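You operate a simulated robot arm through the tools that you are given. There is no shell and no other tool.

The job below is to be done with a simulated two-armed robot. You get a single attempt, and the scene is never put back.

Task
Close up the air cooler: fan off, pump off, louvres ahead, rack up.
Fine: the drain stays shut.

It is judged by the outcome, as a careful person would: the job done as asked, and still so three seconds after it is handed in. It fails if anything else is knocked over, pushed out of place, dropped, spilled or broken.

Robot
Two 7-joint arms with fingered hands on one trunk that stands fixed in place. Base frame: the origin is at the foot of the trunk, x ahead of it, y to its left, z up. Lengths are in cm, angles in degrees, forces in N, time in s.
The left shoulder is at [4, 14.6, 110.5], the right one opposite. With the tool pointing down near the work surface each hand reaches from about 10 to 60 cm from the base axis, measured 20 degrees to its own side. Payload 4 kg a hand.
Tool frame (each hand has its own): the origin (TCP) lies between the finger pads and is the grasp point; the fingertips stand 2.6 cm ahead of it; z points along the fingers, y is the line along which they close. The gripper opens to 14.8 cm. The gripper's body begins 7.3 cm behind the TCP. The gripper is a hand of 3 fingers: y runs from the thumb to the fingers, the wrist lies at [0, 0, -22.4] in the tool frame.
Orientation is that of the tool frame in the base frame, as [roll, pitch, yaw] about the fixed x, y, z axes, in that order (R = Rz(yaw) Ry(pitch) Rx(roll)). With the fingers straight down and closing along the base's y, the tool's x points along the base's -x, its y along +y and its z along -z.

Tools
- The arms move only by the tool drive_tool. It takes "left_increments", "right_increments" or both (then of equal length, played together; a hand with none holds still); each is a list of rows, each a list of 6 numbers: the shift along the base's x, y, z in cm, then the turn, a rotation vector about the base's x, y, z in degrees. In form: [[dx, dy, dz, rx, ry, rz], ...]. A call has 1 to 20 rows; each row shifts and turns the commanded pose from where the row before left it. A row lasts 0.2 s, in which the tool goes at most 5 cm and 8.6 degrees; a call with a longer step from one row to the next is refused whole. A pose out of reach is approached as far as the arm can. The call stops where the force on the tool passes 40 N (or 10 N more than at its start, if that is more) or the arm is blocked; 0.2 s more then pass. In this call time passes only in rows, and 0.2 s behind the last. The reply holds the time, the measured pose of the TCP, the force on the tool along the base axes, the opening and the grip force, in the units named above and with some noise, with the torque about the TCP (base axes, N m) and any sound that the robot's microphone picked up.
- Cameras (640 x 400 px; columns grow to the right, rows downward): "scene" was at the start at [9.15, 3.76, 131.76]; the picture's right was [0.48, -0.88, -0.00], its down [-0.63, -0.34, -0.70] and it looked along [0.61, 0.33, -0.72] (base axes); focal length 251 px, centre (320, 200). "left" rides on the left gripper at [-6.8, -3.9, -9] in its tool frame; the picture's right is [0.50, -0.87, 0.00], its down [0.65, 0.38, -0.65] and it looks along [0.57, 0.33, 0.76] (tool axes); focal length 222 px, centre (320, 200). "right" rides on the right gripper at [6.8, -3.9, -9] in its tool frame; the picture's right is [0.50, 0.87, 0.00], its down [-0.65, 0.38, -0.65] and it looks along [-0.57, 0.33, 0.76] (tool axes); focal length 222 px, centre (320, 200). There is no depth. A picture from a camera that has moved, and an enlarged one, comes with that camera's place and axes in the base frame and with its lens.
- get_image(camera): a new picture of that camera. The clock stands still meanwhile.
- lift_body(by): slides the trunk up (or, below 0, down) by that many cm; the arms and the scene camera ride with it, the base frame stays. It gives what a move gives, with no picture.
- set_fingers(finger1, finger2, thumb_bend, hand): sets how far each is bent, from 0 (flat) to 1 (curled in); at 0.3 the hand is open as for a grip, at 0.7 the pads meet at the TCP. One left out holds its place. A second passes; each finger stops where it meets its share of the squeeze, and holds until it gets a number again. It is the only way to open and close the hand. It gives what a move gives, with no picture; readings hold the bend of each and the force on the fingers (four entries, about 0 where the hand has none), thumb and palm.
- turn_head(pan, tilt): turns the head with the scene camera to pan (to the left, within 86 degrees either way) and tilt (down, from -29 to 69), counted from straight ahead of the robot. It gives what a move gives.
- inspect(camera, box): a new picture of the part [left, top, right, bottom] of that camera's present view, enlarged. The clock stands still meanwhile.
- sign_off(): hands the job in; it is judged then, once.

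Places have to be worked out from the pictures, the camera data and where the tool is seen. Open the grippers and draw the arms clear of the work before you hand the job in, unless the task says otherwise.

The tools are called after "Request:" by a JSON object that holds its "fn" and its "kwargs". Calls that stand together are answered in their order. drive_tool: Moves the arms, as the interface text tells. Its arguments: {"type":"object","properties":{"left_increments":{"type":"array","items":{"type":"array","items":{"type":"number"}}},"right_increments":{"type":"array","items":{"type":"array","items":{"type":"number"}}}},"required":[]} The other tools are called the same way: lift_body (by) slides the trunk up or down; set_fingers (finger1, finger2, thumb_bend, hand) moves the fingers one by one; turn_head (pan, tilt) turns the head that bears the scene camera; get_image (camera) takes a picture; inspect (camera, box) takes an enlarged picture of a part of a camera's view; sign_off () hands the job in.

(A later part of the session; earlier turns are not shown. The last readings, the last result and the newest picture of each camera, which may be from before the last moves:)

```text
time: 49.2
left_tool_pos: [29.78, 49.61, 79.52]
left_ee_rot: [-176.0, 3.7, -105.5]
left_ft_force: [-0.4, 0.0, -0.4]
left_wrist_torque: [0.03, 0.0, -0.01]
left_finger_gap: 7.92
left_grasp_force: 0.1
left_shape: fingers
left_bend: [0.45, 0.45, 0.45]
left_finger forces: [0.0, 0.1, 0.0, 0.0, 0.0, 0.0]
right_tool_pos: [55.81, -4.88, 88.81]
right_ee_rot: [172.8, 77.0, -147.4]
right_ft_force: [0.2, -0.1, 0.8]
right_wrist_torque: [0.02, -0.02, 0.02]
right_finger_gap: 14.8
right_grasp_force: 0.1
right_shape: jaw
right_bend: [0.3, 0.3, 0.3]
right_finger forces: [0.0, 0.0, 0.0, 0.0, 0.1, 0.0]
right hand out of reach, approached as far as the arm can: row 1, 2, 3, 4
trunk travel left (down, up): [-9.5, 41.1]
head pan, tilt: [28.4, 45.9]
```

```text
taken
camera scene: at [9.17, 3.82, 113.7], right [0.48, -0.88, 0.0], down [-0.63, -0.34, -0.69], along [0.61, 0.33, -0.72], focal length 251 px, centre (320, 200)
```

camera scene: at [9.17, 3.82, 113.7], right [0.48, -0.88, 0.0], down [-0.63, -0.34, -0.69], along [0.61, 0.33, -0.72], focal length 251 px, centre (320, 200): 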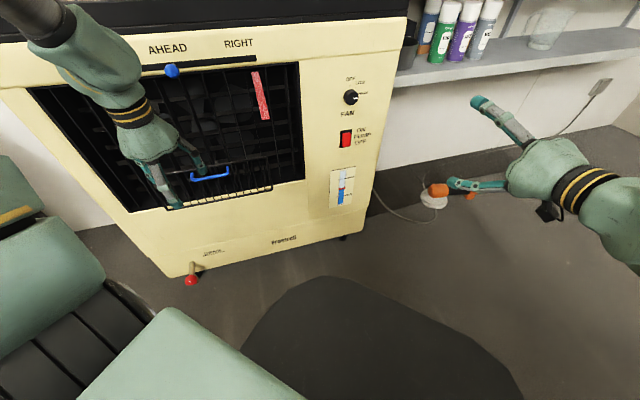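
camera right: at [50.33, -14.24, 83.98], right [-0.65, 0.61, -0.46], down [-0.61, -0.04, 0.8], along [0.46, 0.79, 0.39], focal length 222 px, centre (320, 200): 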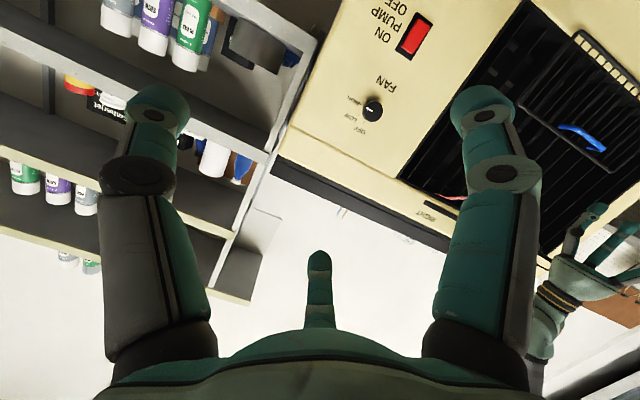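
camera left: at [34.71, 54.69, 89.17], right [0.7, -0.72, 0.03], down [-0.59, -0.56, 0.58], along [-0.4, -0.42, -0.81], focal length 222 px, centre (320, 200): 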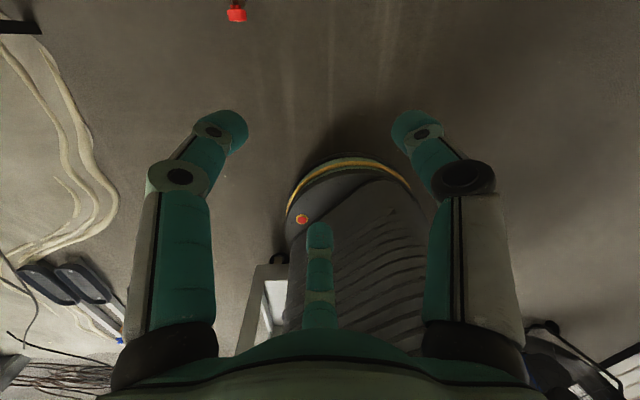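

Knob is refined to about [76.1,30.2,82.1] and the rocker to [76.9,30.7,68.2]. I half close the right hand and bring it in line with the knob, tips about 8 cm short.

Request:
{"fn": "set_fingers", "kwargs": {"hand": "right", "finger1": 0.45, "finger2": 0.45, "thumb_bend": 0.45}}

Request:
{"fn": "drive_tool", "kwargs": {"right_increments": [[1.5, 3.5, -0.84, 1.15, -1.15, 0.5], [1.5, 3.5, -0.84, 1.15, -1.15, 0.5], [1.5, 3.5, -0.84, 1.15, -1.15, 0.5], [1.5, 3.5, -0.84, 1.15, -1.15, 0.5], [1.5, 3.5, -0.84, 1.15, -1.15, 0.5], [1.5, 3.5, -0.84, 1.15, -1.15, 0.5], [1.5, 3.5, -0.84, 1.15, -1.15, 0.5], [1.5, 3.5, -0.84, 1.15, -1.15, 0.5]]}}

Request:
{"fn": "get_image", "kwargs": {"camera": "right"}}

Request:
{"fn": "get_image", "kwargs": {"camera": "scene"}}

```text
time: 50.2
left_tool_pos: [29.71, 49.56, 79.49]
left_ee_rot: [-176.1, 3.9, -105.4]
left_ft_force: [-0.2, -0.7, 0.0]
left_wrist_torque: [-0.02, 0.0, 0.0]
left_finger_gap: 7.9
left_grasp_force: 0.0
left_shape: fingers
left_bend: [0.45, 0.45, 0.45]
left_finger forces: [0.0, 0.0, 0.1, 0.0, 0.0, 0.1]
right_tool_pos: [55.85, -4.87, 88.64]
right_ee_rot: [172.6, 77.1, -147.6]
right_ft_force: [0.6, -0.7, -0.5]
right_wrist_torque: [-0.01, -0.02, 0.02]
right_finger_gap: 7.92
right_grasp_force: 0.1
right_shape: fingers
right_bend: [0.45, 0.45, 0.45]
right_finger forces: [0.1, 0.0, 0.0, 0.1, 0.0, 0.0]
trunk travel left (down, up): [-9.5, 41.1]
head pan, tilt: [28.4, 45.9]
```

```text
time: 52.1
left_tool_pos: [29.72, 49.59, 79.57]
left_ee_rot: [-176.1, 3.7, -105.5]
left_ft_force: [-1.2, 0.1, 1.2]
left_wrist_torque: [0.0, -0.02, 0.0]
left_finger_gap: 7.93
left_grasp_force: 0.2
left_shape: fingers
left_bend: [0.45, 0.45, 0.45]
left_finger forces: [0.0, 0.0, 0.0, 0.1, 0.1, 0.0]
right_tool_pos: [70.56, 7.7, 73.58]
right_ee_rot: [-149.6, 84.5, -111.2]
right_ft_force: [-0.5, 0.3, -0.4]
right_wrist_torque: [0.02, 0.03, 0.0]
right_finger_gap: 7.86
right_grasp_force: 0.1
right_shape: fingers
right_bend: [0.45, 0.45, 0.45]
right_finger forces: [0.0, 0.1, 0.1, 0.1, 0.1, 0.0]
right hand out of reach, approached as far as the arm can: row 1, 2, 3, 4
trunk travel left (down, up): [-9.5, 41.1]
head pan, tilt: [28.4, 45.9]
stopped in row 8 (right hand): the arm was blocked; the commanded pose is now the measured one
```

```text
taken
camera right: at [65.75, -1.41, 67.74], right [-0.56, 0.63, -0.54], down [-0.72, -0.05, 0.69], along [0.41, 0.77, 0.48], focal length 222 px, centre (320, 200)
```

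right: 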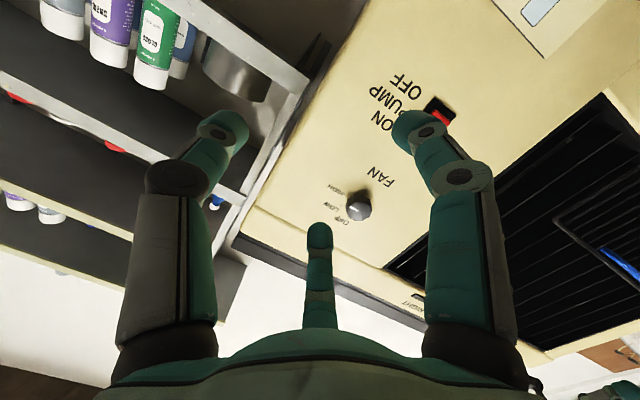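

```text
taken
camera scene: at [9.09, 3.78, 113.72], right [0.48, -0.88, 0.0], down [-0.63, -0.34, -0.7], along [0.61, 0.33, -0.72], focal length 251 px, centre (320, 200)
```

scene: 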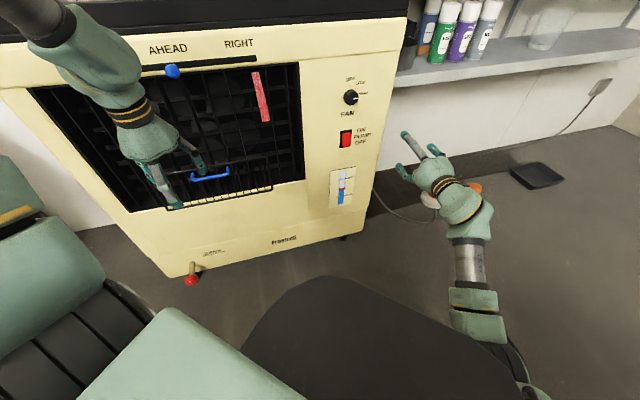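

The arm stopped as blocked with the hand low ([70.6,7.7,73.6]), still well away from the cooler; the elbow has dropped. I raise the hand and go left in small steps.

Request:
{"fn": "drive_tool", "kwargs": {"right_increments": [[-0.2, 1.5, 1.7, 0, 0, 0], [-0.2, 2.5, 1.7, 0, 0, 0.5], [-0.2, 2.5, 1.7, 0.5, -0.5, 1], [-0.2, 2.5, 1.7, 1, -1, 1], [-0.2, 2.5, 1.7, 1, -1, 1]]}}

Request:
{"fn": "get_image", "kwargs": {"camera": "right"}}

Request:
{"fn": "get_image", "kwargs": {"camera": "scene"}}

```text
time: 53.3
left_tool_pos: [29.69, 49.49, 79.63]
left_ee_rot: [-176.1, 3.7, -105.4]
left_ft_force: [0.9, 0.1, -0.1]
left_wrist_torque: [0.0, 0.01, 0.0]
left_finger_gap: 7.91
left_grasp_force: 0.2
left_shape: fingers
left_bend: [0.45, 0.45, 0.45]
left_finger forces: [0.0, 0.0, 0.0, 0.0, 0.0, 0.0]
right_tool_pos: [70.52, 17.54, 80.36]
right_ee_rot: [-122.2, 85.5, -81.5]
right_ft_force: [0.5, -0.3, 0.6]
right_wrist_torque: [0.02, 0.02, -0.02]
right_finger_gap: 7.86
right_grasp_force: 0.1
right_shape: fingers
right_bend: [0.45, 0.45, 0.45]
right_finger forces: [0.0, 0.0, 0.1, 0.0, 0.0, 0.0]
right hand out of reach, approached as far as the arm can: row 3
trunk travel left (down, up): [-9.5, 41.1]
head pan, tilt: [28.4, 45.9]
```

```text
taken
camera right: at [66.34, 8.14, 74.07], right [-0.56, 0.62, -0.56], down [-0.75, -0.09, 0.66], along [0.35, 0.78, 0.51], focal length 222 px, centre (320, 200)
```

right: 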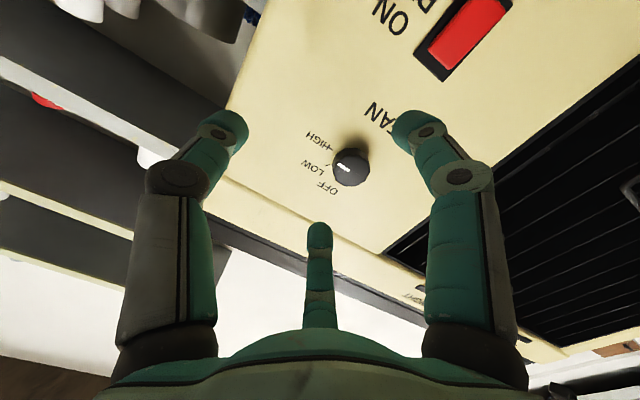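

```text
taken
camera scene: at [9.14, 3.77, 113.7], right [0.48, -0.88, 0.0], down [-0.63, -0.34, -0.7], along [0.61, 0.33, -0.72], focal length 251 px, centre (320, 200)
```

scene: 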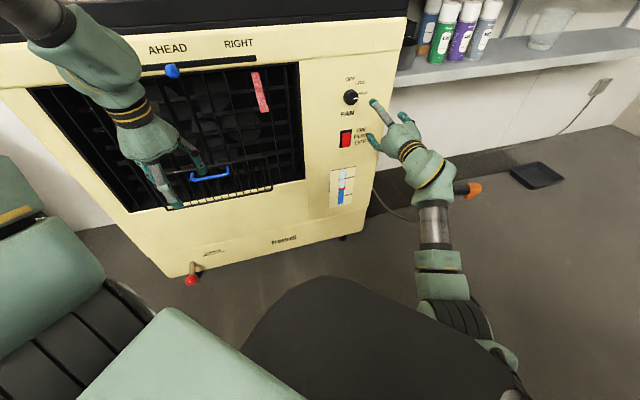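

The hand is well placed beside the knob. I zoom in to read the pointer.

Request:
{"fn": "inspect", "kwargs": {"camera": "right", "box": [270, 90, 430, 220]}}

Request:
{"fn": "inspect", "kwargs": {"camera": "scene", "box": [310, 60, 430, 170]}}

```text
3.08 times, centred on (350, 155) of right
camera zoom: at [66.34, 8.14, 74.07], right [-0.56, 0.62, -0.56], down [-0.75, -0.09, 0.66], along [0.35, 0.78, 0.51], focal length 684 px, centre (228, 338)
```

zoom: 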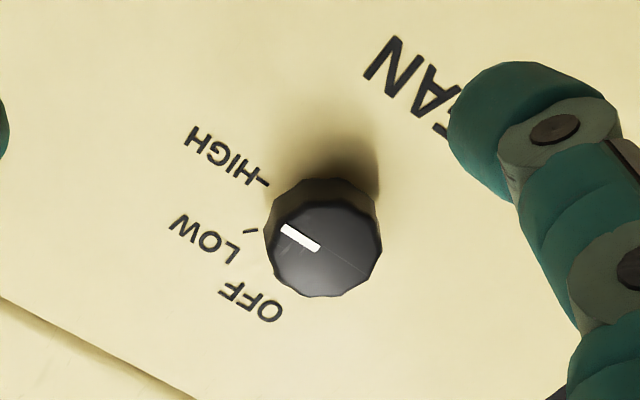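

```text
3.64 times, centred on (370, 115) of scene
camera zoom: at [9.14, 3.77, 113.7], right [0.48, -0.88, 0.0], down [-0.63, -0.34, -0.7], along [0.61, 0.33, -0.72], focal length 912 px, centre (138, 509)
```

zoom: 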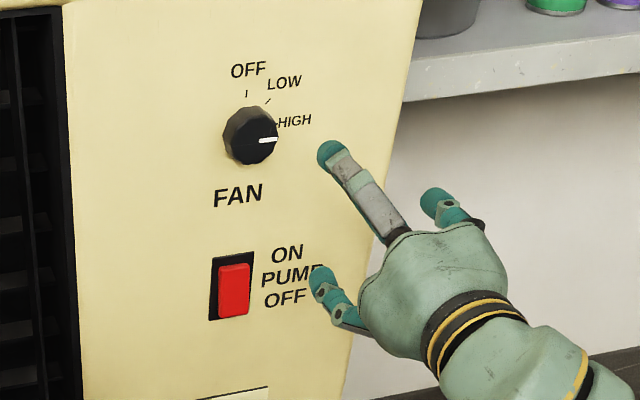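

Pointer is at HIGH (pointing right); OFF is a quarter turn counter-clockwise. I centre the right hand on the knob axis, still about 3 cm short of the knob.

Request:
{"fn": "drive_tool", "kwargs": {"right_increments": [[0.2, 2.3, 0.45, 0.42, -0.42, 0.85], [0.5, 2.3, 0.45, 0.42, -0.42, 0.85], [0.6, 2.3, 0.45, 0.42, -0.42, 0.85], [0.6, 2.2, 0.4, 0.42, -0.42, 0.85]]}}

Request:
{"fn": "get_image", "kwargs": {"camera": "right"}}

Request:
{"fn": "inspect", "kwargs": {"camera": "scene", "box": [290, 50, 450, 190]}}

```text
time: 54.3
left_tool_pos: [29.78, 49.59, 79.5]
left_ee_rot: [-176.0, 3.7, -105.4]
left_ft_force: [-0.6, 0.1, 0.8]
left_wrist_torque: [0.03, 0.02, 0.01]
left_finger_gap: 7.89
left_grasp_force: 0.1
left_shape: fingers
left_bend: [0.45, 0.45, 0.45]
left_finger forces: [0.0, 0.0, 0.0, 0.1, 0.0, 0.1]
right_tool_pos: [71.33, 28.34, 83.43]
right_ee_rot: [-61.5, 87.4, -16.2]
right_ft_force: [0.1, 0.1, 0.2]
right_wrist_torque: [-0.01, 0.02, 0.01]
right_finger_gap: 7.88
right_grasp_force: 0.0
right_shape: fingers
right_bend: [0.45, 0.45, 0.45]
right_finger forces: [0.0, 0.0, 0.0, 0.1, 0.0, 0.0]
trunk travel left (down, up): [-9.5, 41.1]
head pan, tilt: [28.4, 45.9]
```

```text
taken
camera right: at [68.16, 19.27, 76.53], right [-0.59, 0.6, -0.53], down [-0.76, -0.19, 0.62], along [0.28, 0.77, 0.57], focal length 222 px, centre (320, 200)
```

right: 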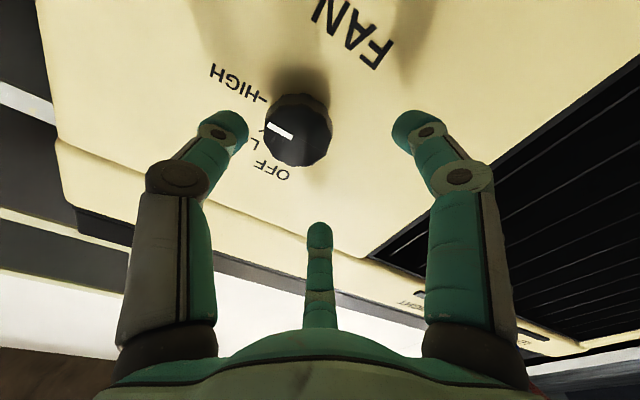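

```text
2.86 times, centred on (370, 120) of scene
camera zoom: at [9.13, 3.8, 113.7], right [0.48, -0.88, 0.0], down [-0.63, -0.34, -0.7], along [0.61, 0.33, -0.72], focal length 717 px, centre (177, 429)
```

zoom: 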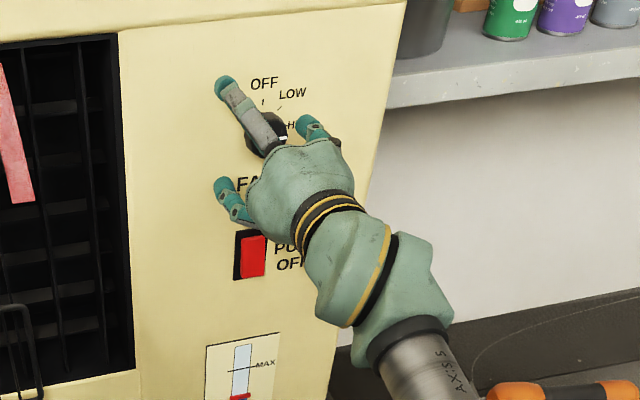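

The knob is about 1.9 cm right and 0.7 cm below the hand's axis. I correct that and advance part way.

Request:
{"fn": "drive_tool", "kwargs": {"right_increments": [[0.7, -0.7, -0.4, 0, 0, 0], [0.65, -0.65, -0.3, 0, 0, 0], [0.7, 0.7, 0, 0, 0, 0], [0.5, 0.5, 0, 0, 0, 0]]}}

Request:
{"fn": "get_image", "kwargs": {"camera": "right"}}

```text
time: 55.3
left_tool_pos: [29.82, 49.7, 79.46]
left_ee_rot: [-176.1, 3.8, -105.6]
left_ft_force: [-0.9, 0.5, 0.7]
left_wrist_torque: [0.0, -0.01, -0.01]
left_finger_gap: 7.87
left_grasp_force: 0.1
left_shape: fingers
left_bend: [0.45, 0.45, 0.45]
left_finger forces: [0.0, 0.0, 0.0, 0.0, 0.0, 0.0]
right_tool_pos: [72.6, 28.07, 82.24]
right_ee_rot: [-74.8, 87.8, -29.4]
right_ft_force: [0.0, -0.5, 0.9]
right_wrist_torque: [-0.01, 0.03, 0.02]
right_finger_gap: 7.89
right_grasp_force: 0.1
right_shape: fingers
right_bend: [0.45, 0.45, 0.45]
right_finger forces: [0.0, 0.1, 0.0, 0.1, 0.0, 0.1]
right hand out of reach, approached as far as the arm can: row 3, 4
trunk travel left (down, up): [-9.5, 41.1]
head pan, tilt: [28.4, 45.9]
```

```text
taken
camera right: at [69.34, 18.79, 75.39], right [-0.6, 0.6, -0.53], down [-0.75, -0.19, 0.63], along [0.28, 0.78, 0.56], focal length 222 px, centre (320, 200)
```

right: 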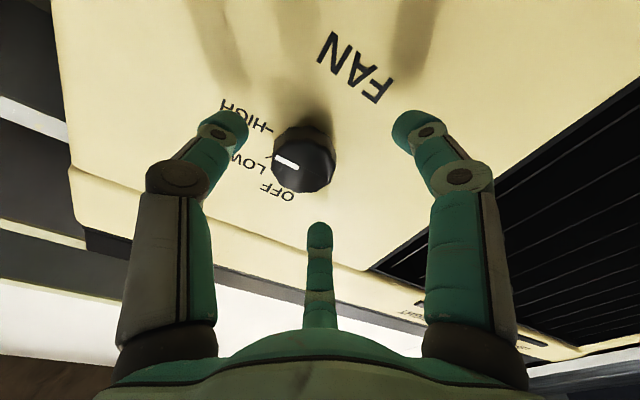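

The right arm is near full stretch here. I back off, lower the trunk 9 cm so its shoulder is level with the knob, and check.

Request:
{"fn": "drive_tool", "kwargs": {"right_increments": [[-1.0, -1.0, 0, 0, 0, 0], [-1.5, -1.5, 0, 0, 0, 0], [-1.5, -1.5, 0, 0, 0, 0]]}}

Request:
{"fn": "lift_body", "kwargs": {"by": -9}}

Request:
{"fn": "get_image", "kwargs": {"camera": "scene"}}

```text
time: 56.3
left_tool_pos: [29.66, 49.55, 79.61]
left_ee_rot: [-176.1, 3.7, -105.4]
left_ft_force: [-0.4, 0.7, 0.7]
left_wrist_torque: [0.02, -0.03, -0.02]
left_finger_gap: 7.89
left_grasp_force: 0.1
left_shape: fingers
left_bend: [0.45, 0.45, 0.45]
left_finger forces: [0.0, 0.0, 0.1, 0.0, 0.0, 0.0]
right_tool_pos: [70.32, 21.68, 83.21]
right_ee_rot: [-71.6, 85.5, -28.3]
right_ft_force: [-0.2, 0.3, 0.2]
right_wrist_torque: [0.0, 0.04, 0.0]
right_finger_gap: 7.88
right_grasp_force: 0.1
right_shape: fingers
right_bend: [0.45, 0.45, 0.45]
right_finger forces: [0.1, 0.0, 0.1, 0.0, 0.0, 0.0]
trunk travel left (down, up): [-9.5, 41.1]
head pan, tilt: [28.4, 45.9]
stopped in row 3 (right hand): the arm was blocked; the commanded pose is now the measured one
```

```text
time: 57.6
left_tool_pos: [29.75, 49.64, 70.6]
left_ee_rot: [-176.1, 3.8, -105.6]
left_ft_force: [0.2, 0.5, -0.5]
left_wrist_torque: [-0.04, -0.01, 0.02]
left_finger_gap: 7.9
left_grasp_force: 0.1
left_shape: fingers
left_bend: [0.45, 0.45, 0.45]
left_finger forces: [0.0, 0.0, 0.0, 0.0, 0.1, 0.0]
right_tool_pos: [70.24, 21.64, 74.32]
right_ee_rot: [-71.2, 85.5, -27.8]
right_ft_force: [-0.7, -0.9, 0.3]
right_wrist_torque: [-0.02, 0.03, 0.0]
right_finger_gap: 7.86
right_grasp_force: 0.1
right_shape: fingers
right_bend: [0.45, 0.45, 0.45]
right_finger forces: [0.0, 0.0, 0.0, 0.1, 0.0, 0.1]
trunk travel left (down, up): [-0.5, 50.1]
head pan, tilt: [28.4, 45.9]
```

```text
taken
camera scene: at [9.12, 3.75, 104.83], right [0.48, -0.88, 0.0], down [-0.63, -0.34, -0.7], along [0.61, 0.33, -0.72], focal length 251 px, centre (320, 200)
```

scene: 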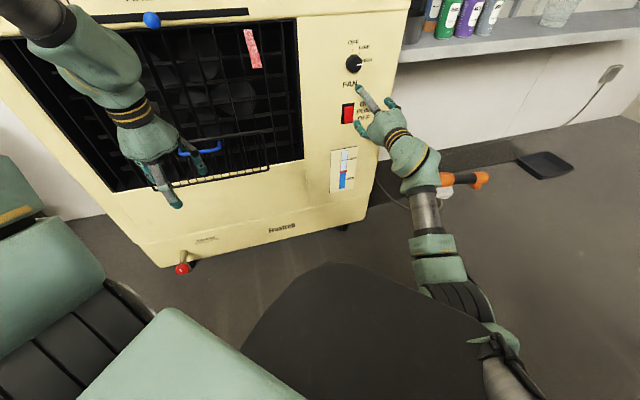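

From the right, the reach is too short (especially for the rocker lower down); the left shoulder is closer. I take the right arm back out to the right first.

Request:
{"fn": "drive_tool", "kwargs": {"right_increments": [[-0.5, -3.5, 0.3, 0, 0, -2], [-0.5, -4.2, 0.3, 0, 0, -2.5], [-0.5, -4.2, 0.3, 0, 0, -2.5], [-0.5, -4.2, 0.3, 0, 0, -2.5], [-0.8, -4.2, 0.3, 0, 0, -2.5], [-0.8, -4.2, 0.3, 0, 0, -2.5], [-0.8, -4.2, 0.3, 0, 0, -2.5], [-0.8, -4.2, 0.3, 0, 0, -2.5], [-0.8, -4.2, 0.3, 0, 0, -2.5], [-0.8, -4.2, 0.3, 0, 0, -2.5], [-0.8, -4.2, 0.3, 0, 0, -2.5], [-0.8, -4.2, 0.3, 0, 0, -2.5]]}}

Request:
{"fn": "get_image", "kwargs": {"camera": "scene"}}

Request:
{"fn": "get_image", "kwargs": {"camera": "right"}}

```text
time: 58.8
left_tool_pos: [29.71, 49.47, 70.54]
left_ee_rot: [-176.1, 3.7, -105.4]
left_ft_force: [0.4, 0.5, 0.0]
left_wrist_torque: [-0.04, 0.02, 0.01]
left_finger_gap: 7.92
left_grasp_force: 0.1
left_shape: fingers
left_bend: [0.45, 0.45, 0.45]
left_finger forces: [0.0, 0.0, 0.0, 0.1, 0.0, 0.0]
right_tool_pos: [69.67, 4.2, 82.73]
right_ee_rot: [-40.3, 76.6, -7.2]
right_ft_force: [-0.4, 1.6, -0.3]
right_wrist_torque: [0.0, 0.04, 0.0]
right_finger_gap: 7.86
right_grasp_force: 0.1
right_shape: fingers
right_bend: [0.45, 0.45, 0.45]
right_finger forces: [0.0, 0.0, 0.0, 0.1, 0.0, 0.0]
right hand out of reach, approached as far as the arm can: row 2, 3, 4, 5
trunk travel left (down, up): [-0.5, 50.1]
head pan, tilt: [28.4, 45.9]
stopped in row 5 (right hand): the arm was blocked; the commanded pose is now the measured one
```

```text
taken
camera scene: at [9.14, 3.78, 104.74], right [0.48, -0.88, 0.0], down [-0.63, -0.34, -0.69], along [0.61, 0.33, -0.72], focal length 251 px, centre (320, 200)
```

scene: 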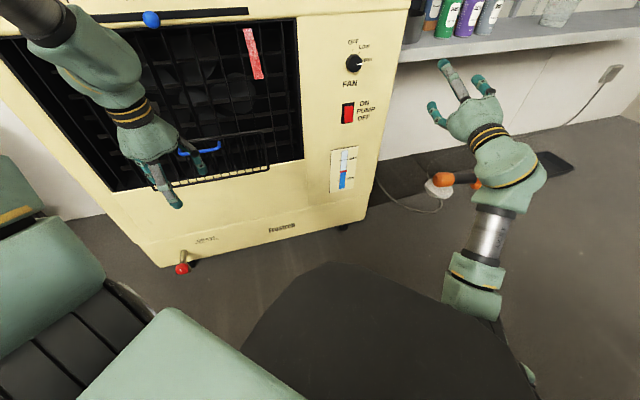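

```text
taken
camera right: at [65.92, -4.16, 74.95], right [-0.34, 0.71, -0.62], down [-0.89, -0.02, 0.46], along [0.31, 0.7, 0.64], focal length 222 px, centre (320, 200)
```

right: 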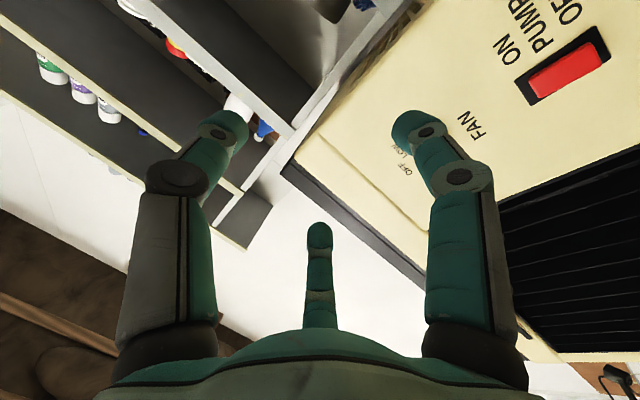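

The right elbow is catching on the robot's own base because the trunk is so low. I raise the trunk 18 cm, then carry the right arm away.

Request:
{"fn": "lift_body", "kwargs": {"by": 18}}

Request:
{"fn": "drive_tool", "kwargs": {"right_increments": [[0.3, -3.5, 0.3, 0, 0, -2], [0.3, -4.0, 0.3, 0, 0, -2.5], [0, -4.0, 0, 0, 0, -2.5], [0, -4.0, 0, 0, 0, -2.5], [0, -4.0, 0, 0, 0, -2.5], [-0.5, -4.0, 0, 0, 0, -2.5], [-0.5, -4.0, 0, 0, 0, -2.5], [-0.5, -4.0, 0, 0, 0, -2.5]]}}

Request:
{"fn": "get_image", "kwargs": {"camera": "scene"}}

```text
time: 60.8
left_tool_pos: [29.79, 49.44, 88.6]
left_ee_rot: [-176.0, 3.7, -105.6]
left_ft_force: [0.6, 0.2, 1.0]
left_wrist_torque: [-0.01, 0.04, 0.01]
left_finger_gap: 7.88
left_grasp_force: 0.2
left_shape: fingers
left_bend: [0.45, 0.45, 0.45]
left_finger forces: [0.1, 0.1, 0.0, 0.2, 0.0, 0.0]
right_tool_pos: [69.5, 4.12, 100.43]
right_ee_rot: [-40.4, 76.7, -7.3]
right_ft_force: [0.2, 0.1, -0.2]
right_wrist_torque: [-0.01, 0.01, -0.02]
right_finger_gap: 7.88
right_grasp_force: 0.1
right_shape: fingers
right_bend: [0.45, 0.45, 0.45]
right_finger forces: [0.0, 0.1, 0.0, 0.0, 0.0, 0.0]
trunk travel left (down, up): [-18.5, 32.1]
head pan, tilt: [28.4, 45.9]
```

```text
time: 62.6
left_tool_pos: [29.65, 49.58, 88.59]
left_ee_rot: [-176.2, 3.8, -105.4]
left_ft_force: [-0.5, -1.2, -0.8]
left_wrist_torque: [0.03, 0.0, -0.01]
left_finger_gap: 7.87
left_grasp_force: 0.1
left_shape: fingers
left_bend: [0.45, 0.45, 0.45]
left_finger forces: [0.0, 0.0, 0.0, 0.1, 0.0, 0.0]
right_tool_pos: [68.61, -27.53, 100.99]
right_ee_rot: [-40.2, 76.7, -26.7]
right_ft_force: [-0.3, -0.4, 0.1]
right_wrist_torque: [0.01, -0.01, 0.02]
right_finger_gap: 7.85
right_grasp_force: 0.0
right_shape: fingers
right_bend: [0.45, 0.45, 0.45]
right_finger forces: [0.0, 0.0, 0.0, 0.0, 0.1, 0.0]
trunk travel left (down, up): [-18.5, 32.1]
head pan, tilt: [28.4, 45.9]
```

```text
taken
camera scene: at [9.12, 3.67, 122.83], right [0.48, -0.88, 0.0], down [-0.63, -0.34, -0.7], along [0.61, 0.33, -0.72], focal length 251 px, centre (320, 200)
```

scene: 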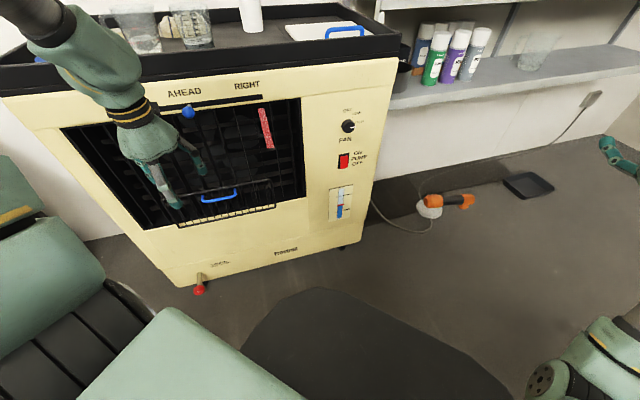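

Right arm is clear on the right. Now the left hand, still pointing down, goes across in front of the cooler toward the panel side, staying about 25 cm from the face.

Request:
{"fn": "drive_tool", "kwargs": {"left_increments": [[2.0, -4, -0.5, 0, 0, 0], [2.4, -4, -0.5, 0, 0, 0], [2.4, -4, -0.5, 0, 0, 0], [2.4, -4, -0.5, 0, 0, 0], [2.4, -4, -0.5, 0, 0, 0], [2.4, -4, -0.5, 0, 0, 0], [2.4, -4, -0.5, 0, 0, 0], [2.4, -4, -0.5, 0, 0, 0]]}}

Request:
{"fn": "get_image", "kwargs": {"camera": "scene"}}

Request:
{"fn": "get_image", "kwargs": {"camera": "left"}}

```text
time: 64.4
left_tool_pos: [26.99, 38.7, 84.42]
left_ee_rot: [-175.9, 3.8, -105.5]
left_ft_force: [0.1, -0.3, 0.7]
left_wrist_torque: [0.01, -0.02, 0.01]
left_finger_gap: 7.88
left_grasp_force: 0.2
left_shape: fingers
left_bend: [0.45, 0.45, 0.45]
left_finger forces: [0.1, 0.1, 0.0, 0.0, 0.0, 0.0]
left hand out of reach, approached as far as the arm can: row 2, 3, 4, 5, 6, 7, 8
right_tool_pos: [68.64, -27.43, 100.94]
right_ee_rot: [-40.4, 76.7, -26.8]
right_ft_force: [0.1, 1.2, 0.1]
right_wrist_torque: [-0.01, -0.01, -0.04]
right_finger_gap: 7.86
right_grasp_force: 0.1
right_shape: fingers
right_bend: [0.45, 0.45, 0.45]
right_finger forces: [0.0, 0.0, 0.0, 0.0, 0.1, 0.0]
trunk travel left (down, up): [-18.5, 32.1]
head pan, tilt: [28.4, 45.9]
```

```text
taken
camera scene: at [9.14, 3.74, 122.82], right [0.48, -0.88, 0.0], down [-0.63, -0.34, -0.7], along [0.61, 0.33, -0.72], focal length 251 px, centre (320, 200)
```

scene: 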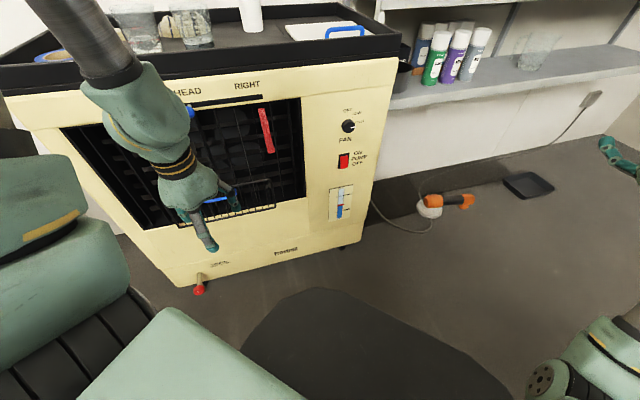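

```text
taken
camera left: at [32.0, 43.76, 94.16], right [0.7, -0.72, 0.03], down [-0.59, -0.56, 0.58], along [-0.4, -0.42, -0.81], focal length 222 px, centre (320, 200)
```

left: 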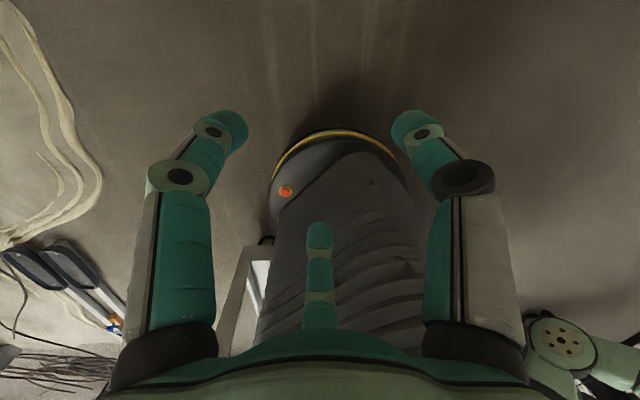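

The arm stalled at a joint limit, likely from the hand's twist. I untwist the hand about the vertical back toward its starting heading, then try on.

Request:
{"fn": "drive_tool", "kwargs": {"left_increments": [[0, 0, 0, 0, 0, -8.3], [0, 0, 0, 0, 0, -8.3], [0, 0, 0, 0, 0, -8.3], [0, 0, 0, 0, 0, -8.3], [0, 0, 0, 0, 0, -8.3], [0, 0, 0, 0, 0, -8.3], [0, 0, 0, 0, 0, -8.3], [0, 0, 0, 0, 0, -8.3], [0, 0, 0, 0, 0, -8]]}}

Request:
{"fn": "drive_tool", "kwargs": {"left_increments": [[2.0, -3.5, 0, 0, 0, 0], [2.4, -3.5, 0, 0, 0, 0], [2.4, -3.5, 0, 0, 0, 0], [2.4, -3.5, 0, 0, 0, 0], [2.4, -3.5, 0, 0, 0, 0], [2.4, -3.5, 0, 0, 0, 0]]}}

Request:
{"fn": "get_image", "kwargs": {"camera": "scene"}}

Request:
{"fn": "get_image", "kwargs": {"camera": "left"}}

```text
time: 66.4
left_tool_pos: [26.99, 38.94, 84.39]
left_ee_rot: [-175.9, 3.8, 179.9]
left_ft_force: [0.6, 0.5, 0.4]
left_wrist_torque: [0.0, -0.01, 0.04]
left_finger_gap: 7.91
left_grasp_force: 0.1
left_shape: fingers
left_bend: [0.45, 0.45, 0.45]
left_finger forces: [0.1, 0.0, 0.0, 0.0, 0.0, 0.0]
right_tool_pos: [68.8, -27.29, 100.95]
right_ee_rot: [-40.3, 76.7, -26.8]
right_ft_force: [-0.1, 0.4, 0.1]
right_wrist_torque: [-0.01, -0.01, 0.02]
right_finger_gap: 7.86
right_grasp_force: 0.0
right_shape: fingers
right_bend: [0.45, 0.45, 0.45]
right_finger forces: [0.1, 0.0, 0.1, 0.0, 0.0, 0.0]
trunk travel left (down, up): [-18.5, 32.1]
head pan, tilt: [28.4, 45.9]
```

```text
time: 67.8
left_tool_pos: [25.93, 37.33, 84.24]
left_ee_rot: [-176.0, 3.8, -179.8]
left_ft_force: [0.2, 0.1, -0.1]
left_wrist_torque: [-0.03, 0.0, 0.0]
left_finger_gap: 7.9
left_grasp_force: 0.1
left_shape: fingers
left_bend: [0.45, 0.45, 0.45]
left_finger forces: [0.0, 0.0, 0.0, 0.0, 0.0, 0.0]
left hand out of reach, approached as far as the arm can: row 1, 2, 3, 4, 5, 6
right_tool_pos: [68.68, -27.34, 100.86]
right_ee_rot: [-40.4, 76.7, -26.8]
right_ft_force: [-0.2, 0.3, 0.2]
right_wrist_torque: [0.02, -0.01, -0.01]
right_finger_gap: 7.88
right_grasp_force: 0.0
right_shape: fingers
right_bend: [0.45, 0.45, 0.45]
right_finger forces: [0.0, 0.0, 0.0, 0.1, 0.0, 0.0]
trunk travel left (down, up): [-18.5, 32.1]
head pan, tilt: [28.4, 45.9]
```

```text
taken
camera scene: at [9.13, 3.75, 122.82], right [0.48, -0.88, 0.0], down [-0.63, -0.34, -0.7], along [0.61, 0.33, -0.72], focal length 251 px, centre (320, 200)
```

scene: 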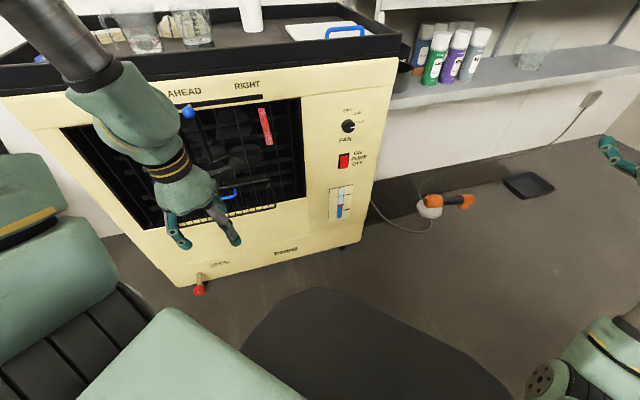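

```text
taken
camera left: at [32.21, 34.06, 94.02], right [-0.5, -0.87, 0.03], down [-0.7, 0.42, 0.58], along [-0.51, 0.27, -0.81], focal length 222 px, centre (320, 200)
```

left: 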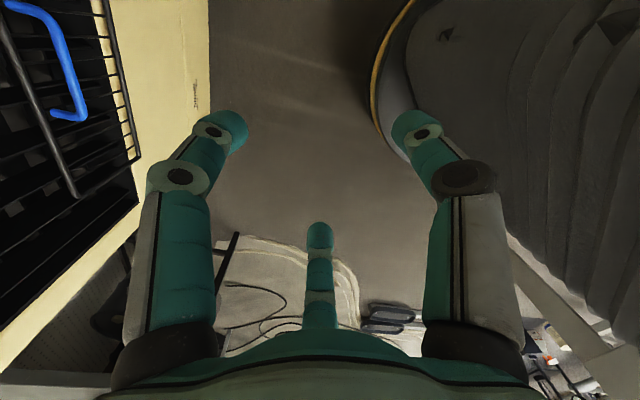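

Still stalled: the left elbow has swung up to the left. I raise the left hand back toward its starting posture to get the elbow to swing round again.

Request:
{"fn": "drive_tool", "kwargs": {"left_increments": [[0.4, 0.9, 2, 0, 0, 0], [0.4, 0.9, 2, 0, 0, 0], [0.4, 0.9, 2, 0, 0, 0], [0.4, 0.9, 2, 0, 0, 0], [0.4, 0.9, 2, 0, 0, 0], [0.4, 0.9, 2, 0, 0, 0], [0.4, 0.9, 2, 0, 0, 0], [0.4, 0.9, 2, 0, 0, 0], [0.4, 0.9, 2, 0, 0, 0], [0.4, 0.9, 2, 0, 0, 0]]}}

Request:
{"fn": "get_image", "kwargs": {"camera": "scene"}}

```text
time: 70.0
left_tool_pos: [31.27, 47.01, 87.66]
left_ee_rot: [-176.1, 3.8, -179.7]
left_ft_force: [0.1, -1.0, 0.2]
left_wrist_torque: [-0.01, -0.02, 0.0]
left_finger_gap: 7.9
left_grasp_force: 0.0
left_shape: fingers
left_bend: [0.45, 0.45, 0.45]
left_finger forces: [0.1, 0.0, 0.0, 0.1, 0.0, 0.0]
left hand out of reach, approached as far as the arm can: row 2, 3, 4, 5, 6, 7, 8, 9, 10
right_tool_pos: [68.66, -27.35, 100.93]
right_ee_rot: [-40.5, 76.6, -26.9]
right_ft_force: [0.0, 0.0, 0.2]
right_wrist_torque: [0.01, 0.02, 0.0]
right_finger_gap: 7.86
right_grasp_force: 0.0
right_shape: fingers
right_bend: [0.45, 0.45, 0.45]
right_finger forces: [0.0, 0.0, 0.0, 0.1, 0.1, 0.0]
trunk travel left (down, up): [-18.5, 32.1]
head pan, tilt: [28.4, 45.9]
```

```text
taken
camera scene: at [9.14, 3.79, 122.82], right [0.48, -0.88, 0.0], down [-0.63, -0.34, -0.7], along [0.61, 0.33, -0.72], focal length 251 px, centre (320, 200)
```

scene: 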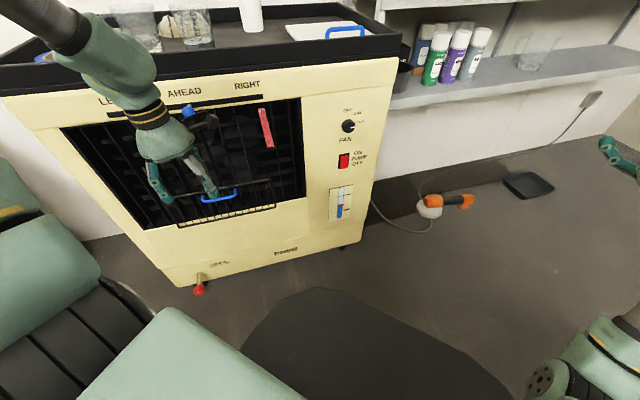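

I restore the level posture (pitch up, then yaw 45°) to bring the elbow back round to the front-right.

Request:
{"fn": "drive_tool", "kwargs": {"left_increments": [[0.5, -0.2, -0.3, 0, -8.2, 0], [0.5, -0.2, -0.3, 0, -8.2, 0], [0.5, -0.2, -0.3, 0, -8.2, 0], [0.5, -0.2, -0.3, 0, -8.2, 0], [0.5, -0.2, -0.3, 0, -8.2, 0], [0.5, -0.2, -0.3, 0, -8.2, 0], [0.5, -0.2, -0.3, 0, -8.2, 0], [0.5, -0.2, -0.3, 0, -8.2, 0], [0.5, -0.2, -0.3, 0, -8.2, 0], [0.5, -0.2, -0.3, 0, -8.2, 0]]}}

Request:
{"fn": "get_image", "kwargs": {"camera": "scene"}}

Request:
{"fn": "get_image", "kwargs": {"camera": "left"}}

```text
time: 72.2
left_tool_pos: [38.3, 44.56, 81.68]
left_ee_rot: [-173.9, 85.9, -177.7]
left_ft_force: [0.5, 0.0, -0.3]
left_wrist_torque: [0.01, 0.03, 0.0]
left_finger_gap: 7.89
left_grasp_force: 0.1
left_shape: fingers
left_bend: [0.45, 0.45, 0.45]
left_finger forces: [0.0, 0.0, 0.0, 0.1, 0.0, 0.0]
left hand out of reach, approached as far as the arm can: row 1, 2, 3
right_tool_pos: [68.52, -27.21, 100.98]
right_ee_rot: [-40.4, 76.7, -27.0]
right_ft_force: [-0.1, -0.3, 0.2]
right_wrist_torque: [0.02, 0.01, -0.01]
right_finger_gap: 7.88
right_grasp_force: 0.1
right_shape: fingers
right_bend: [0.45, 0.45, 0.45]
right_finger forces: [0.1, 0.0, 0.0, 0.1, 0.1, 0.0]
trunk travel left (down, up): [-18.5, 32.1]
head pan, tilt: [28.4, 45.9]
```

```text
taken
camera scene: at [9.11, 3.85, 122.82], right [0.48, -0.88, 0.0], down [-0.63, -0.34, -0.7], along [0.61, 0.33, -0.72], focal length 251 px, centre (320, 200)
```

scene: 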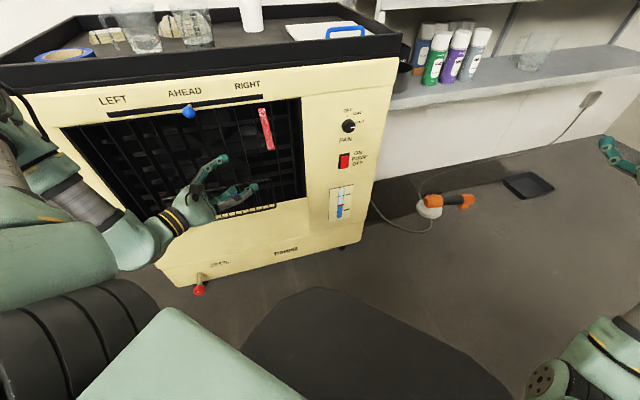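

```text
taken
camera left: at [29.83, 41.29, 89.18], right [-0.09, -0.87, -0.49], down [-0.67, 0.42, -0.61], along [0.73, 0.27, -0.62], focal length 222 px, centre (320, 200)
```

left: 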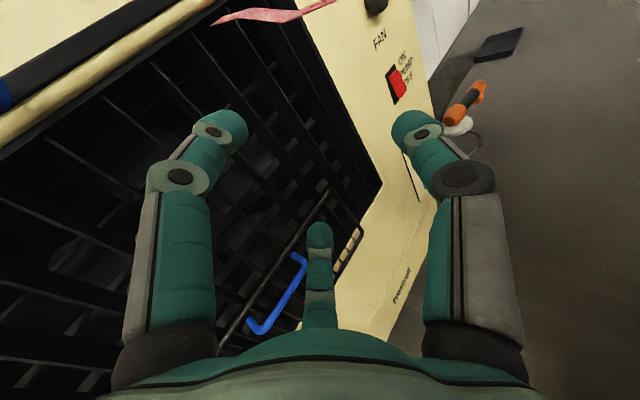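

Now the elbow is out to the left with the forearm pointing forward-right, which suits the panel. I move the hand right, passing under the streamer.

Request:
{"fn": "drive_tool", "kwargs": {"left_increments": [[1.5, -2.0, -1.5, 0, 0, 0], [2.3, -3.5, -1.5, 0, 0, 0], [2.3, -3.5, -1.5, 0, 0, 0], [2.3, -3.5, -1.5, 0, 0, 0], [2.3, -3.5, -1, 0, 0, 0], [2.3, -3.5, 0, 0, 0, 0], [2.3, -3.5, 0, 0, 0, 0], [2.3, -3.5, 0, 0, 0, 0]]}}

Request:
{"fn": "get_image", "kwargs": {"camera": "scene"}}

Request:
{"fn": "get_image", "kwargs": {"camera": "left"}}

```text
time: 74.0
left_tool_pos: [42.12, 21.06, 73.93]
left_ee_rot: [-175.3, 85.8, -179.3]
left_ft_force: [-0.1, -0.2, -0.2]
left_wrist_torque: [0.02, 0.02, 0.02]
left_finger_gap: 7.9
left_grasp_force: 0.1
left_shape: fingers
left_bend: [0.45, 0.45, 0.45]
left_finger forces: [0.0, 0.0, 0.1, 0.1, 0.0, 0.0]
left hand out of reach, approached as far as the arm can: row 3, 4, 5, 6, 7, 8
right_tool_pos: [68.67, -27.43, 101.03]
right_ee_rot: [-40.3, 76.6, -26.8]
right_ft_force: [0.0, 0.1, -0.2]
right_wrist_torque: [0.0, -0.03, 0.05]
right_finger_gap: 7.87
right_grasp_force: 0.1
right_shape: fingers
right_bend: [0.45, 0.45, 0.45]
right_finger forces: [0.0, 0.0, 0.1, 0.1, 0.0, 0.0]
trunk travel left (down, up): [-18.5, 32.1]
head pan, tilt: [28.4, 45.9]
```

```text
taken
camera scene: at [9.12, 3.71, 122.83], right [0.48, -0.88, 0.0], down [-0.63, -0.34, -0.7], along [0.61, 0.33, -0.72], focal length 251 px, centre (320, 200)
```

scene: 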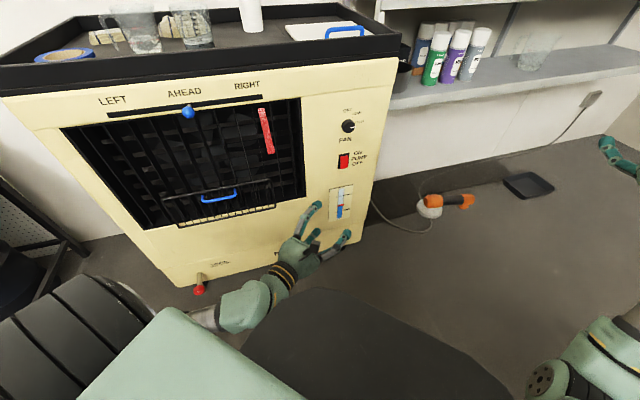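

```text
taken
camera left: at [33.55, 17.83, 81.39], right [-0.1, -0.86, -0.49], down [-0.67, 0.42, -0.61], along [0.73, 0.27, -0.62], focal length 222 px, centre (320, 200)
```

left: 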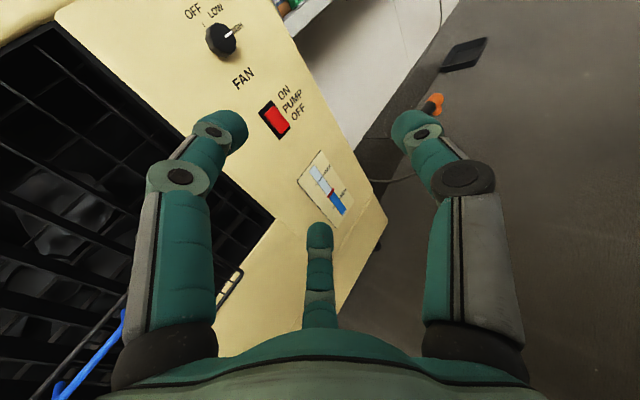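

The left hand is now in a good posture (elbow low, forearm forward) with the panel in full view. I advance toward the knob, yawing to 45° and rising.

Request:
{"fn": "drive_tool", "kwargs": {"left_increments": [[2.6, 0.0, 0.5, 0, 0, 4.5], [2.6, 0.0, 0.9, 0, 0, 4.5], [2.6, 0.2, 0.9, 0, 0, 4.5], [2.6, 0.2, 0.9, 0, 0, 4.5], [2.6, 0.2, 0.9, 0, 0, 4.5], [2.6, 0.4, 0.9, 0, 0, 4.5], [2.6, 0.4, 0.9, 0, 0, 4.5], [2.6, 0.4, 0.9, 0, 0, 4.5], [2.6, 0.4, 0.9, 0, 0, 4.5], [2.6, 0.4, 0.9, 0, 0, 4.5]]}}

Request:
{"fn": "get_image", "kwargs": {"camera": "scene"}}

Request:
{"fn": "get_image", "kwargs": {"camera": "left"}}

```text
time: 76.2
left_tool_pos: [37.19, 35.37, 72.64]
left_ee_rot: [-174.1, 85.8, -133.2]
left_ft_force: [0.2, 0.1, 0.5]
left_wrist_torque: [-0.02, 0.01, 0.02]
left_finger_gap: 7.86
left_grasp_force: 0.1
left_shape: fingers
left_bend: [0.45, 0.45, 0.45]
left_finger forces: [0.1, 0.1, 0.0, 0.0, 0.0, 0.0]
left hand out of reach, approached as far as the arm can: row 1, 2, 3, 4, 5, 6, 7, 8, 9, 10
right_tool_pos: [68.57, -27.42, 101.03]
right_ee_rot: [-40.4, 76.8, -26.7]
right_ft_force: [0.7, 0.4, -0.5]
right_wrist_torque: [0.01, -0.02, -0.01]
right_finger_gap: 7.88
right_grasp_force: 0.1
right_shape: fingers
right_bend: [0.45, 0.45, 0.45]
right_finger forces: [0.0, 0.0, 0.1, 0.1, 0.0, 0.0]
trunk travel left (down, up): [-18.5, 32.1]
head pan, tilt: [28.4, 45.9]
```

```text
taken
camera scene: at [9.13, 3.75, 122.82], right [0.48, -0.88, 0.0], down [-0.63, -0.34, -0.7], along [0.61, 0.33, -0.72], focal length 251 px, centre (320, 200)
```

scene: 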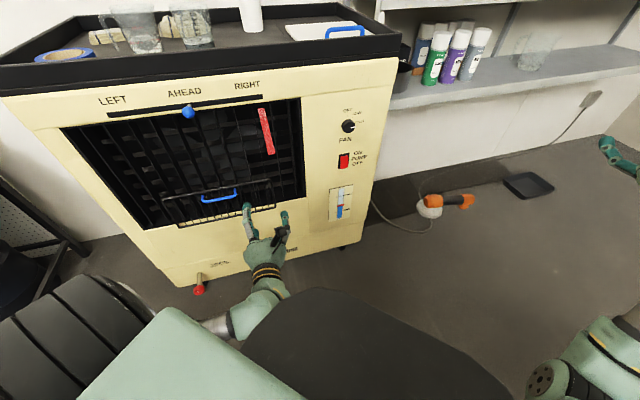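

```text
taken
camera left: at [33.48, 26.94, 80.16], right [0.54, -0.68, -0.49], down [-0.77, -0.18, -0.61], along [0.33, 0.71, -0.62], focal length 222 px, centre (320, 200)
```

left: 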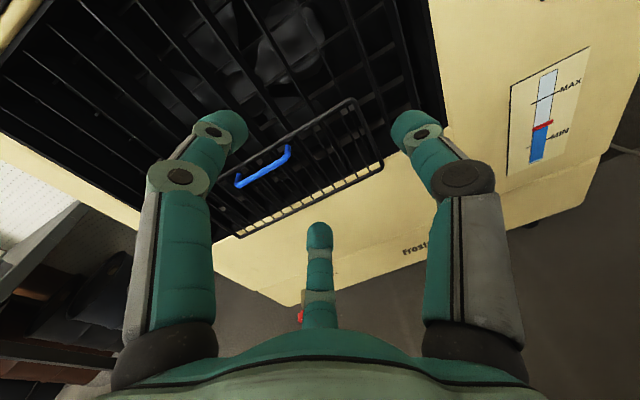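

Yawing swung the TCP while the wrist stayed put at its folded limit. I test extending straight forward-right without rotation.

Request:
{"fn": "drive_tool", "kwargs": {"left_increments": [[2.0, -2.0, 0, 0, 0, 0], [2.0, -2.0, 0, 0, 0, 0], [2.5, -2.0, 0, 0, 0, 0]]}}

Request:
{"fn": "get_image", "kwargs": {"camera": "scene"}}

```text
time: 77.0
left_tool_pos: [37.36, 35.54, 72.21]
left_ee_rot: [-174.2, 85.9, -133.2]
left_ft_force: [0.1, -0.3, 0.2]
left_wrist_torque: [0.0, -0.01, 0.02]
left_finger_gap: 7.87
left_grasp_force: 0.1
left_shape: fingers
left_bend: [0.45, 0.45, 0.45]
left_finger forces: [0.0, 0.0, 0.0, 0.0, 0.1, 0.0]
left hand out of reach, approached as far as the arm can: row 1, 2, 3
right_tool_pos: [68.67, -27.39, 100.96]
right_ee_rot: [-40.4, 76.7, -26.8]
right_ft_force: [-0.5, -0.1, 0.4]
right_wrist_torque: [0.01, -0.02, -0.02]
right_finger_gap: 7.88
right_grasp_force: 0.1
right_shape: fingers
right_bend: [0.45, 0.45, 0.45]
right_finger forces: [0.1, 0.0, 0.0, 0.0, 0.0, 0.0]
trunk travel left (down, up): [-18.5, 32.1]
head pan, tilt: [28.4, 45.9]
```

```text
taken
camera scene: at [9.14, 3.75, 122.82], right [0.48, -0.88, 0.0], down [-0.63, -0.34, -0.7], along [0.61, 0.33, -0.72], focal length 251 px, centre (320, 200)
```

scene: 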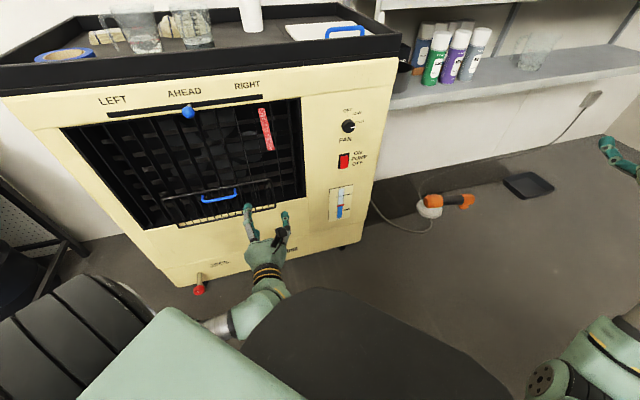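

I turn the hand back to face straight ahead (less wrist bend) and try opening the arm forward and downward.

Request:
{"fn": "drive_tool", "kwargs": {"left_increments": [[0.5, -1.5, -0.5, 0, 0, -7], [0.5, -1.5, -0.5, 0, 0, -7], [0.5, -1.5, -0.5, 0, 0, -7], [0.5, -1.5, -0.5, 0, 0, -7], [0.5, -1.5, -0.5, 0, 0, -7], [0.5, -1.5, -0.5, 0, 0, -7]]}}

Request:
{"fn": "drive_tool", "kwargs": {"left_increments": [[2, 0, -1.5, 0, 0, 0], [2, 0, -1.5, 0, 0, 0], [2, 0, -1.5, 0, 0, 0], [2.5, 0, 0, 0, 0, 0], [2.5, 0, 0, 0, 0, 0], [2.5, 0, 0, 0, 0, 0]]}}

Request:
{"fn": "get_image", "kwargs": {"camera": "scene"}}

```text
time: 78.4
left_tool_pos: [40.45, 26.5, 69.07]
left_ee_rot: [-173.9, 85.7, -174.9]
left_ft_force: [-0.2, 0.4, 0.0]
left_wrist_torque: [-0.01, 0.0, 0.0]
left_finger_gap: 7.89
left_grasp_force: 0.1
left_shape: fingers
left_bend: [0.45, 0.45, 0.45]
left_finger forces: [0.0, 0.0, 0.0, 0.0, 0.0, 0.1]
right_tool_pos: [68.57, -27.31, 100.97]
right_ee_rot: [-40.3, 76.7, -26.8]
right_ft_force: [-0.1, 0.9, 0.1]
right_wrist_torque: [0.02, -0.01, 0.02]
right_finger_gap: 7.86
right_grasp_force: 0.1
right_shape: fingers
right_bend: [0.45, 0.45, 0.45]
right_finger forces: [0.0, 0.1, 0.0, 0.0, 0.0, 0.0]
trunk travel left (down, up): [-18.5, 32.1]
head pan, tilt: [28.4, 45.9]
```

```text
time: 79.8
left_tool_pos: [44.88, 26.48, 64.7]
left_ee_rot: [-173.9, 85.8, -174.9]
left_ft_force: [0.0, -0.2, 0.1]
left_wrist_torque: [-0.01, 0.02, 0.03]
left_finger_gap: 7.89
left_grasp_force: 0.0
left_shape: fingers
left_bend: [0.45, 0.45, 0.45]
left_finger forces: [0.0, 0.0, 0.0, 0.1, 0.1, 0.1]
left hand out of reach, approached as far as the arm can: row 3, 4, 5, 6
right_tool_pos: [68.63, -27.34, 101.06]
right_ee_rot: [-40.4, 76.6, -26.8]
right_ft_force: [0.5, 0.6, 0.1]
right_wrist_torque: [0.0, -0.01, -0.04]
right_finger_gap: 7.86
right_grasp_force: 0.2
right_shape: fingers
right_bend: [0.45, 0.45, 0.45]
right_finger forces: [0.0, 0.1, 0.1, 0.1, 0.0, 0.0]
trunk travel left (down, up): [-18.5, 32.1]
head pan, tilt: [28.4, 45.9]
```

```text
taken
camera scene: at [9.13, 3.75, 122.82], right [0.48, -0.88, 0.0], down [-0.63, -0.34, -0.7], along [0.61, 0.33, -0.72], focal length 251 px, centre (320, 200)
```

scene: 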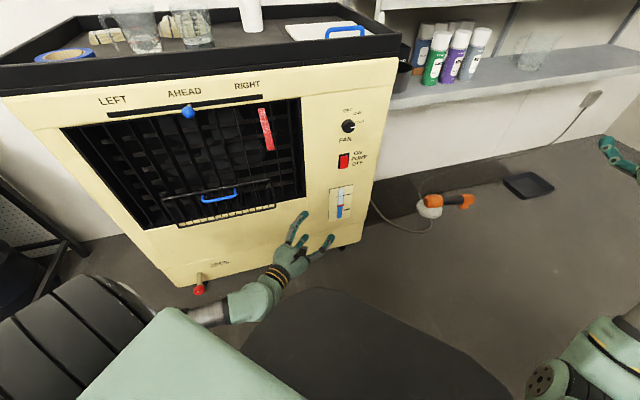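

To see what limits the arm, I look down at my own left arm.

Request:
{"fn": "turn_head", "kwargs": {"pan": 70, "tilt": 65}}

Request:
{"fn": "get_image", "kwargs": {"camera": "scene"}}

```text
time: 80.8
left_tool_pos: [44.78, 26.39, 64.77]
left_ee_rot: [-174.1, 85.8, -175.0]
left_ft_force: [0.1, 0.6, -0.6]
left_wrist_torque: [0.01, 0.03, 0.0]
left_finger_gap: 7.86
left_grasp_force: 0.0
left_shape: fingers
left_bend: [0.45, 0.45, 0.45]
left_finger forces: [0.0, 0.0, 0.0, 0.1, 0.0, 0.0]
right_tool_pos: [68.64, -27.44, 100.97]
right_ee_rot: [-40.4, 76.7, -26.9]
right_ft_force: [0.3, -0.3, 0.2]
right_wrist_torque: [0.0, 0.01, 0.01]
right_finger_gap: 7.84
right_grasp_force: 0.1
right_shape: fingers
right_bend: [0.45, 0.45, 0.45]
right_finger forces: [0.0, 0.0, 0.1, 0.1, 0.0, 0.0]
trunk travel left (down, up): [-18.5, 32.1]
head pan, tilt: [70.0, 65.0]
```

```text
taken
camera scene: at [4.13, 5.63, 120.45], right [0.94, -0.34, 0.0], down [-0.31, -0.85, -0.42], along [0.14, 0.4, -0.91], focal length 251 px, centre (320, 200)
```

scene: 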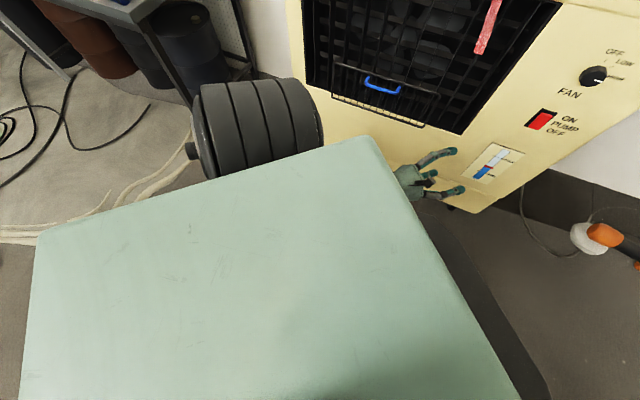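

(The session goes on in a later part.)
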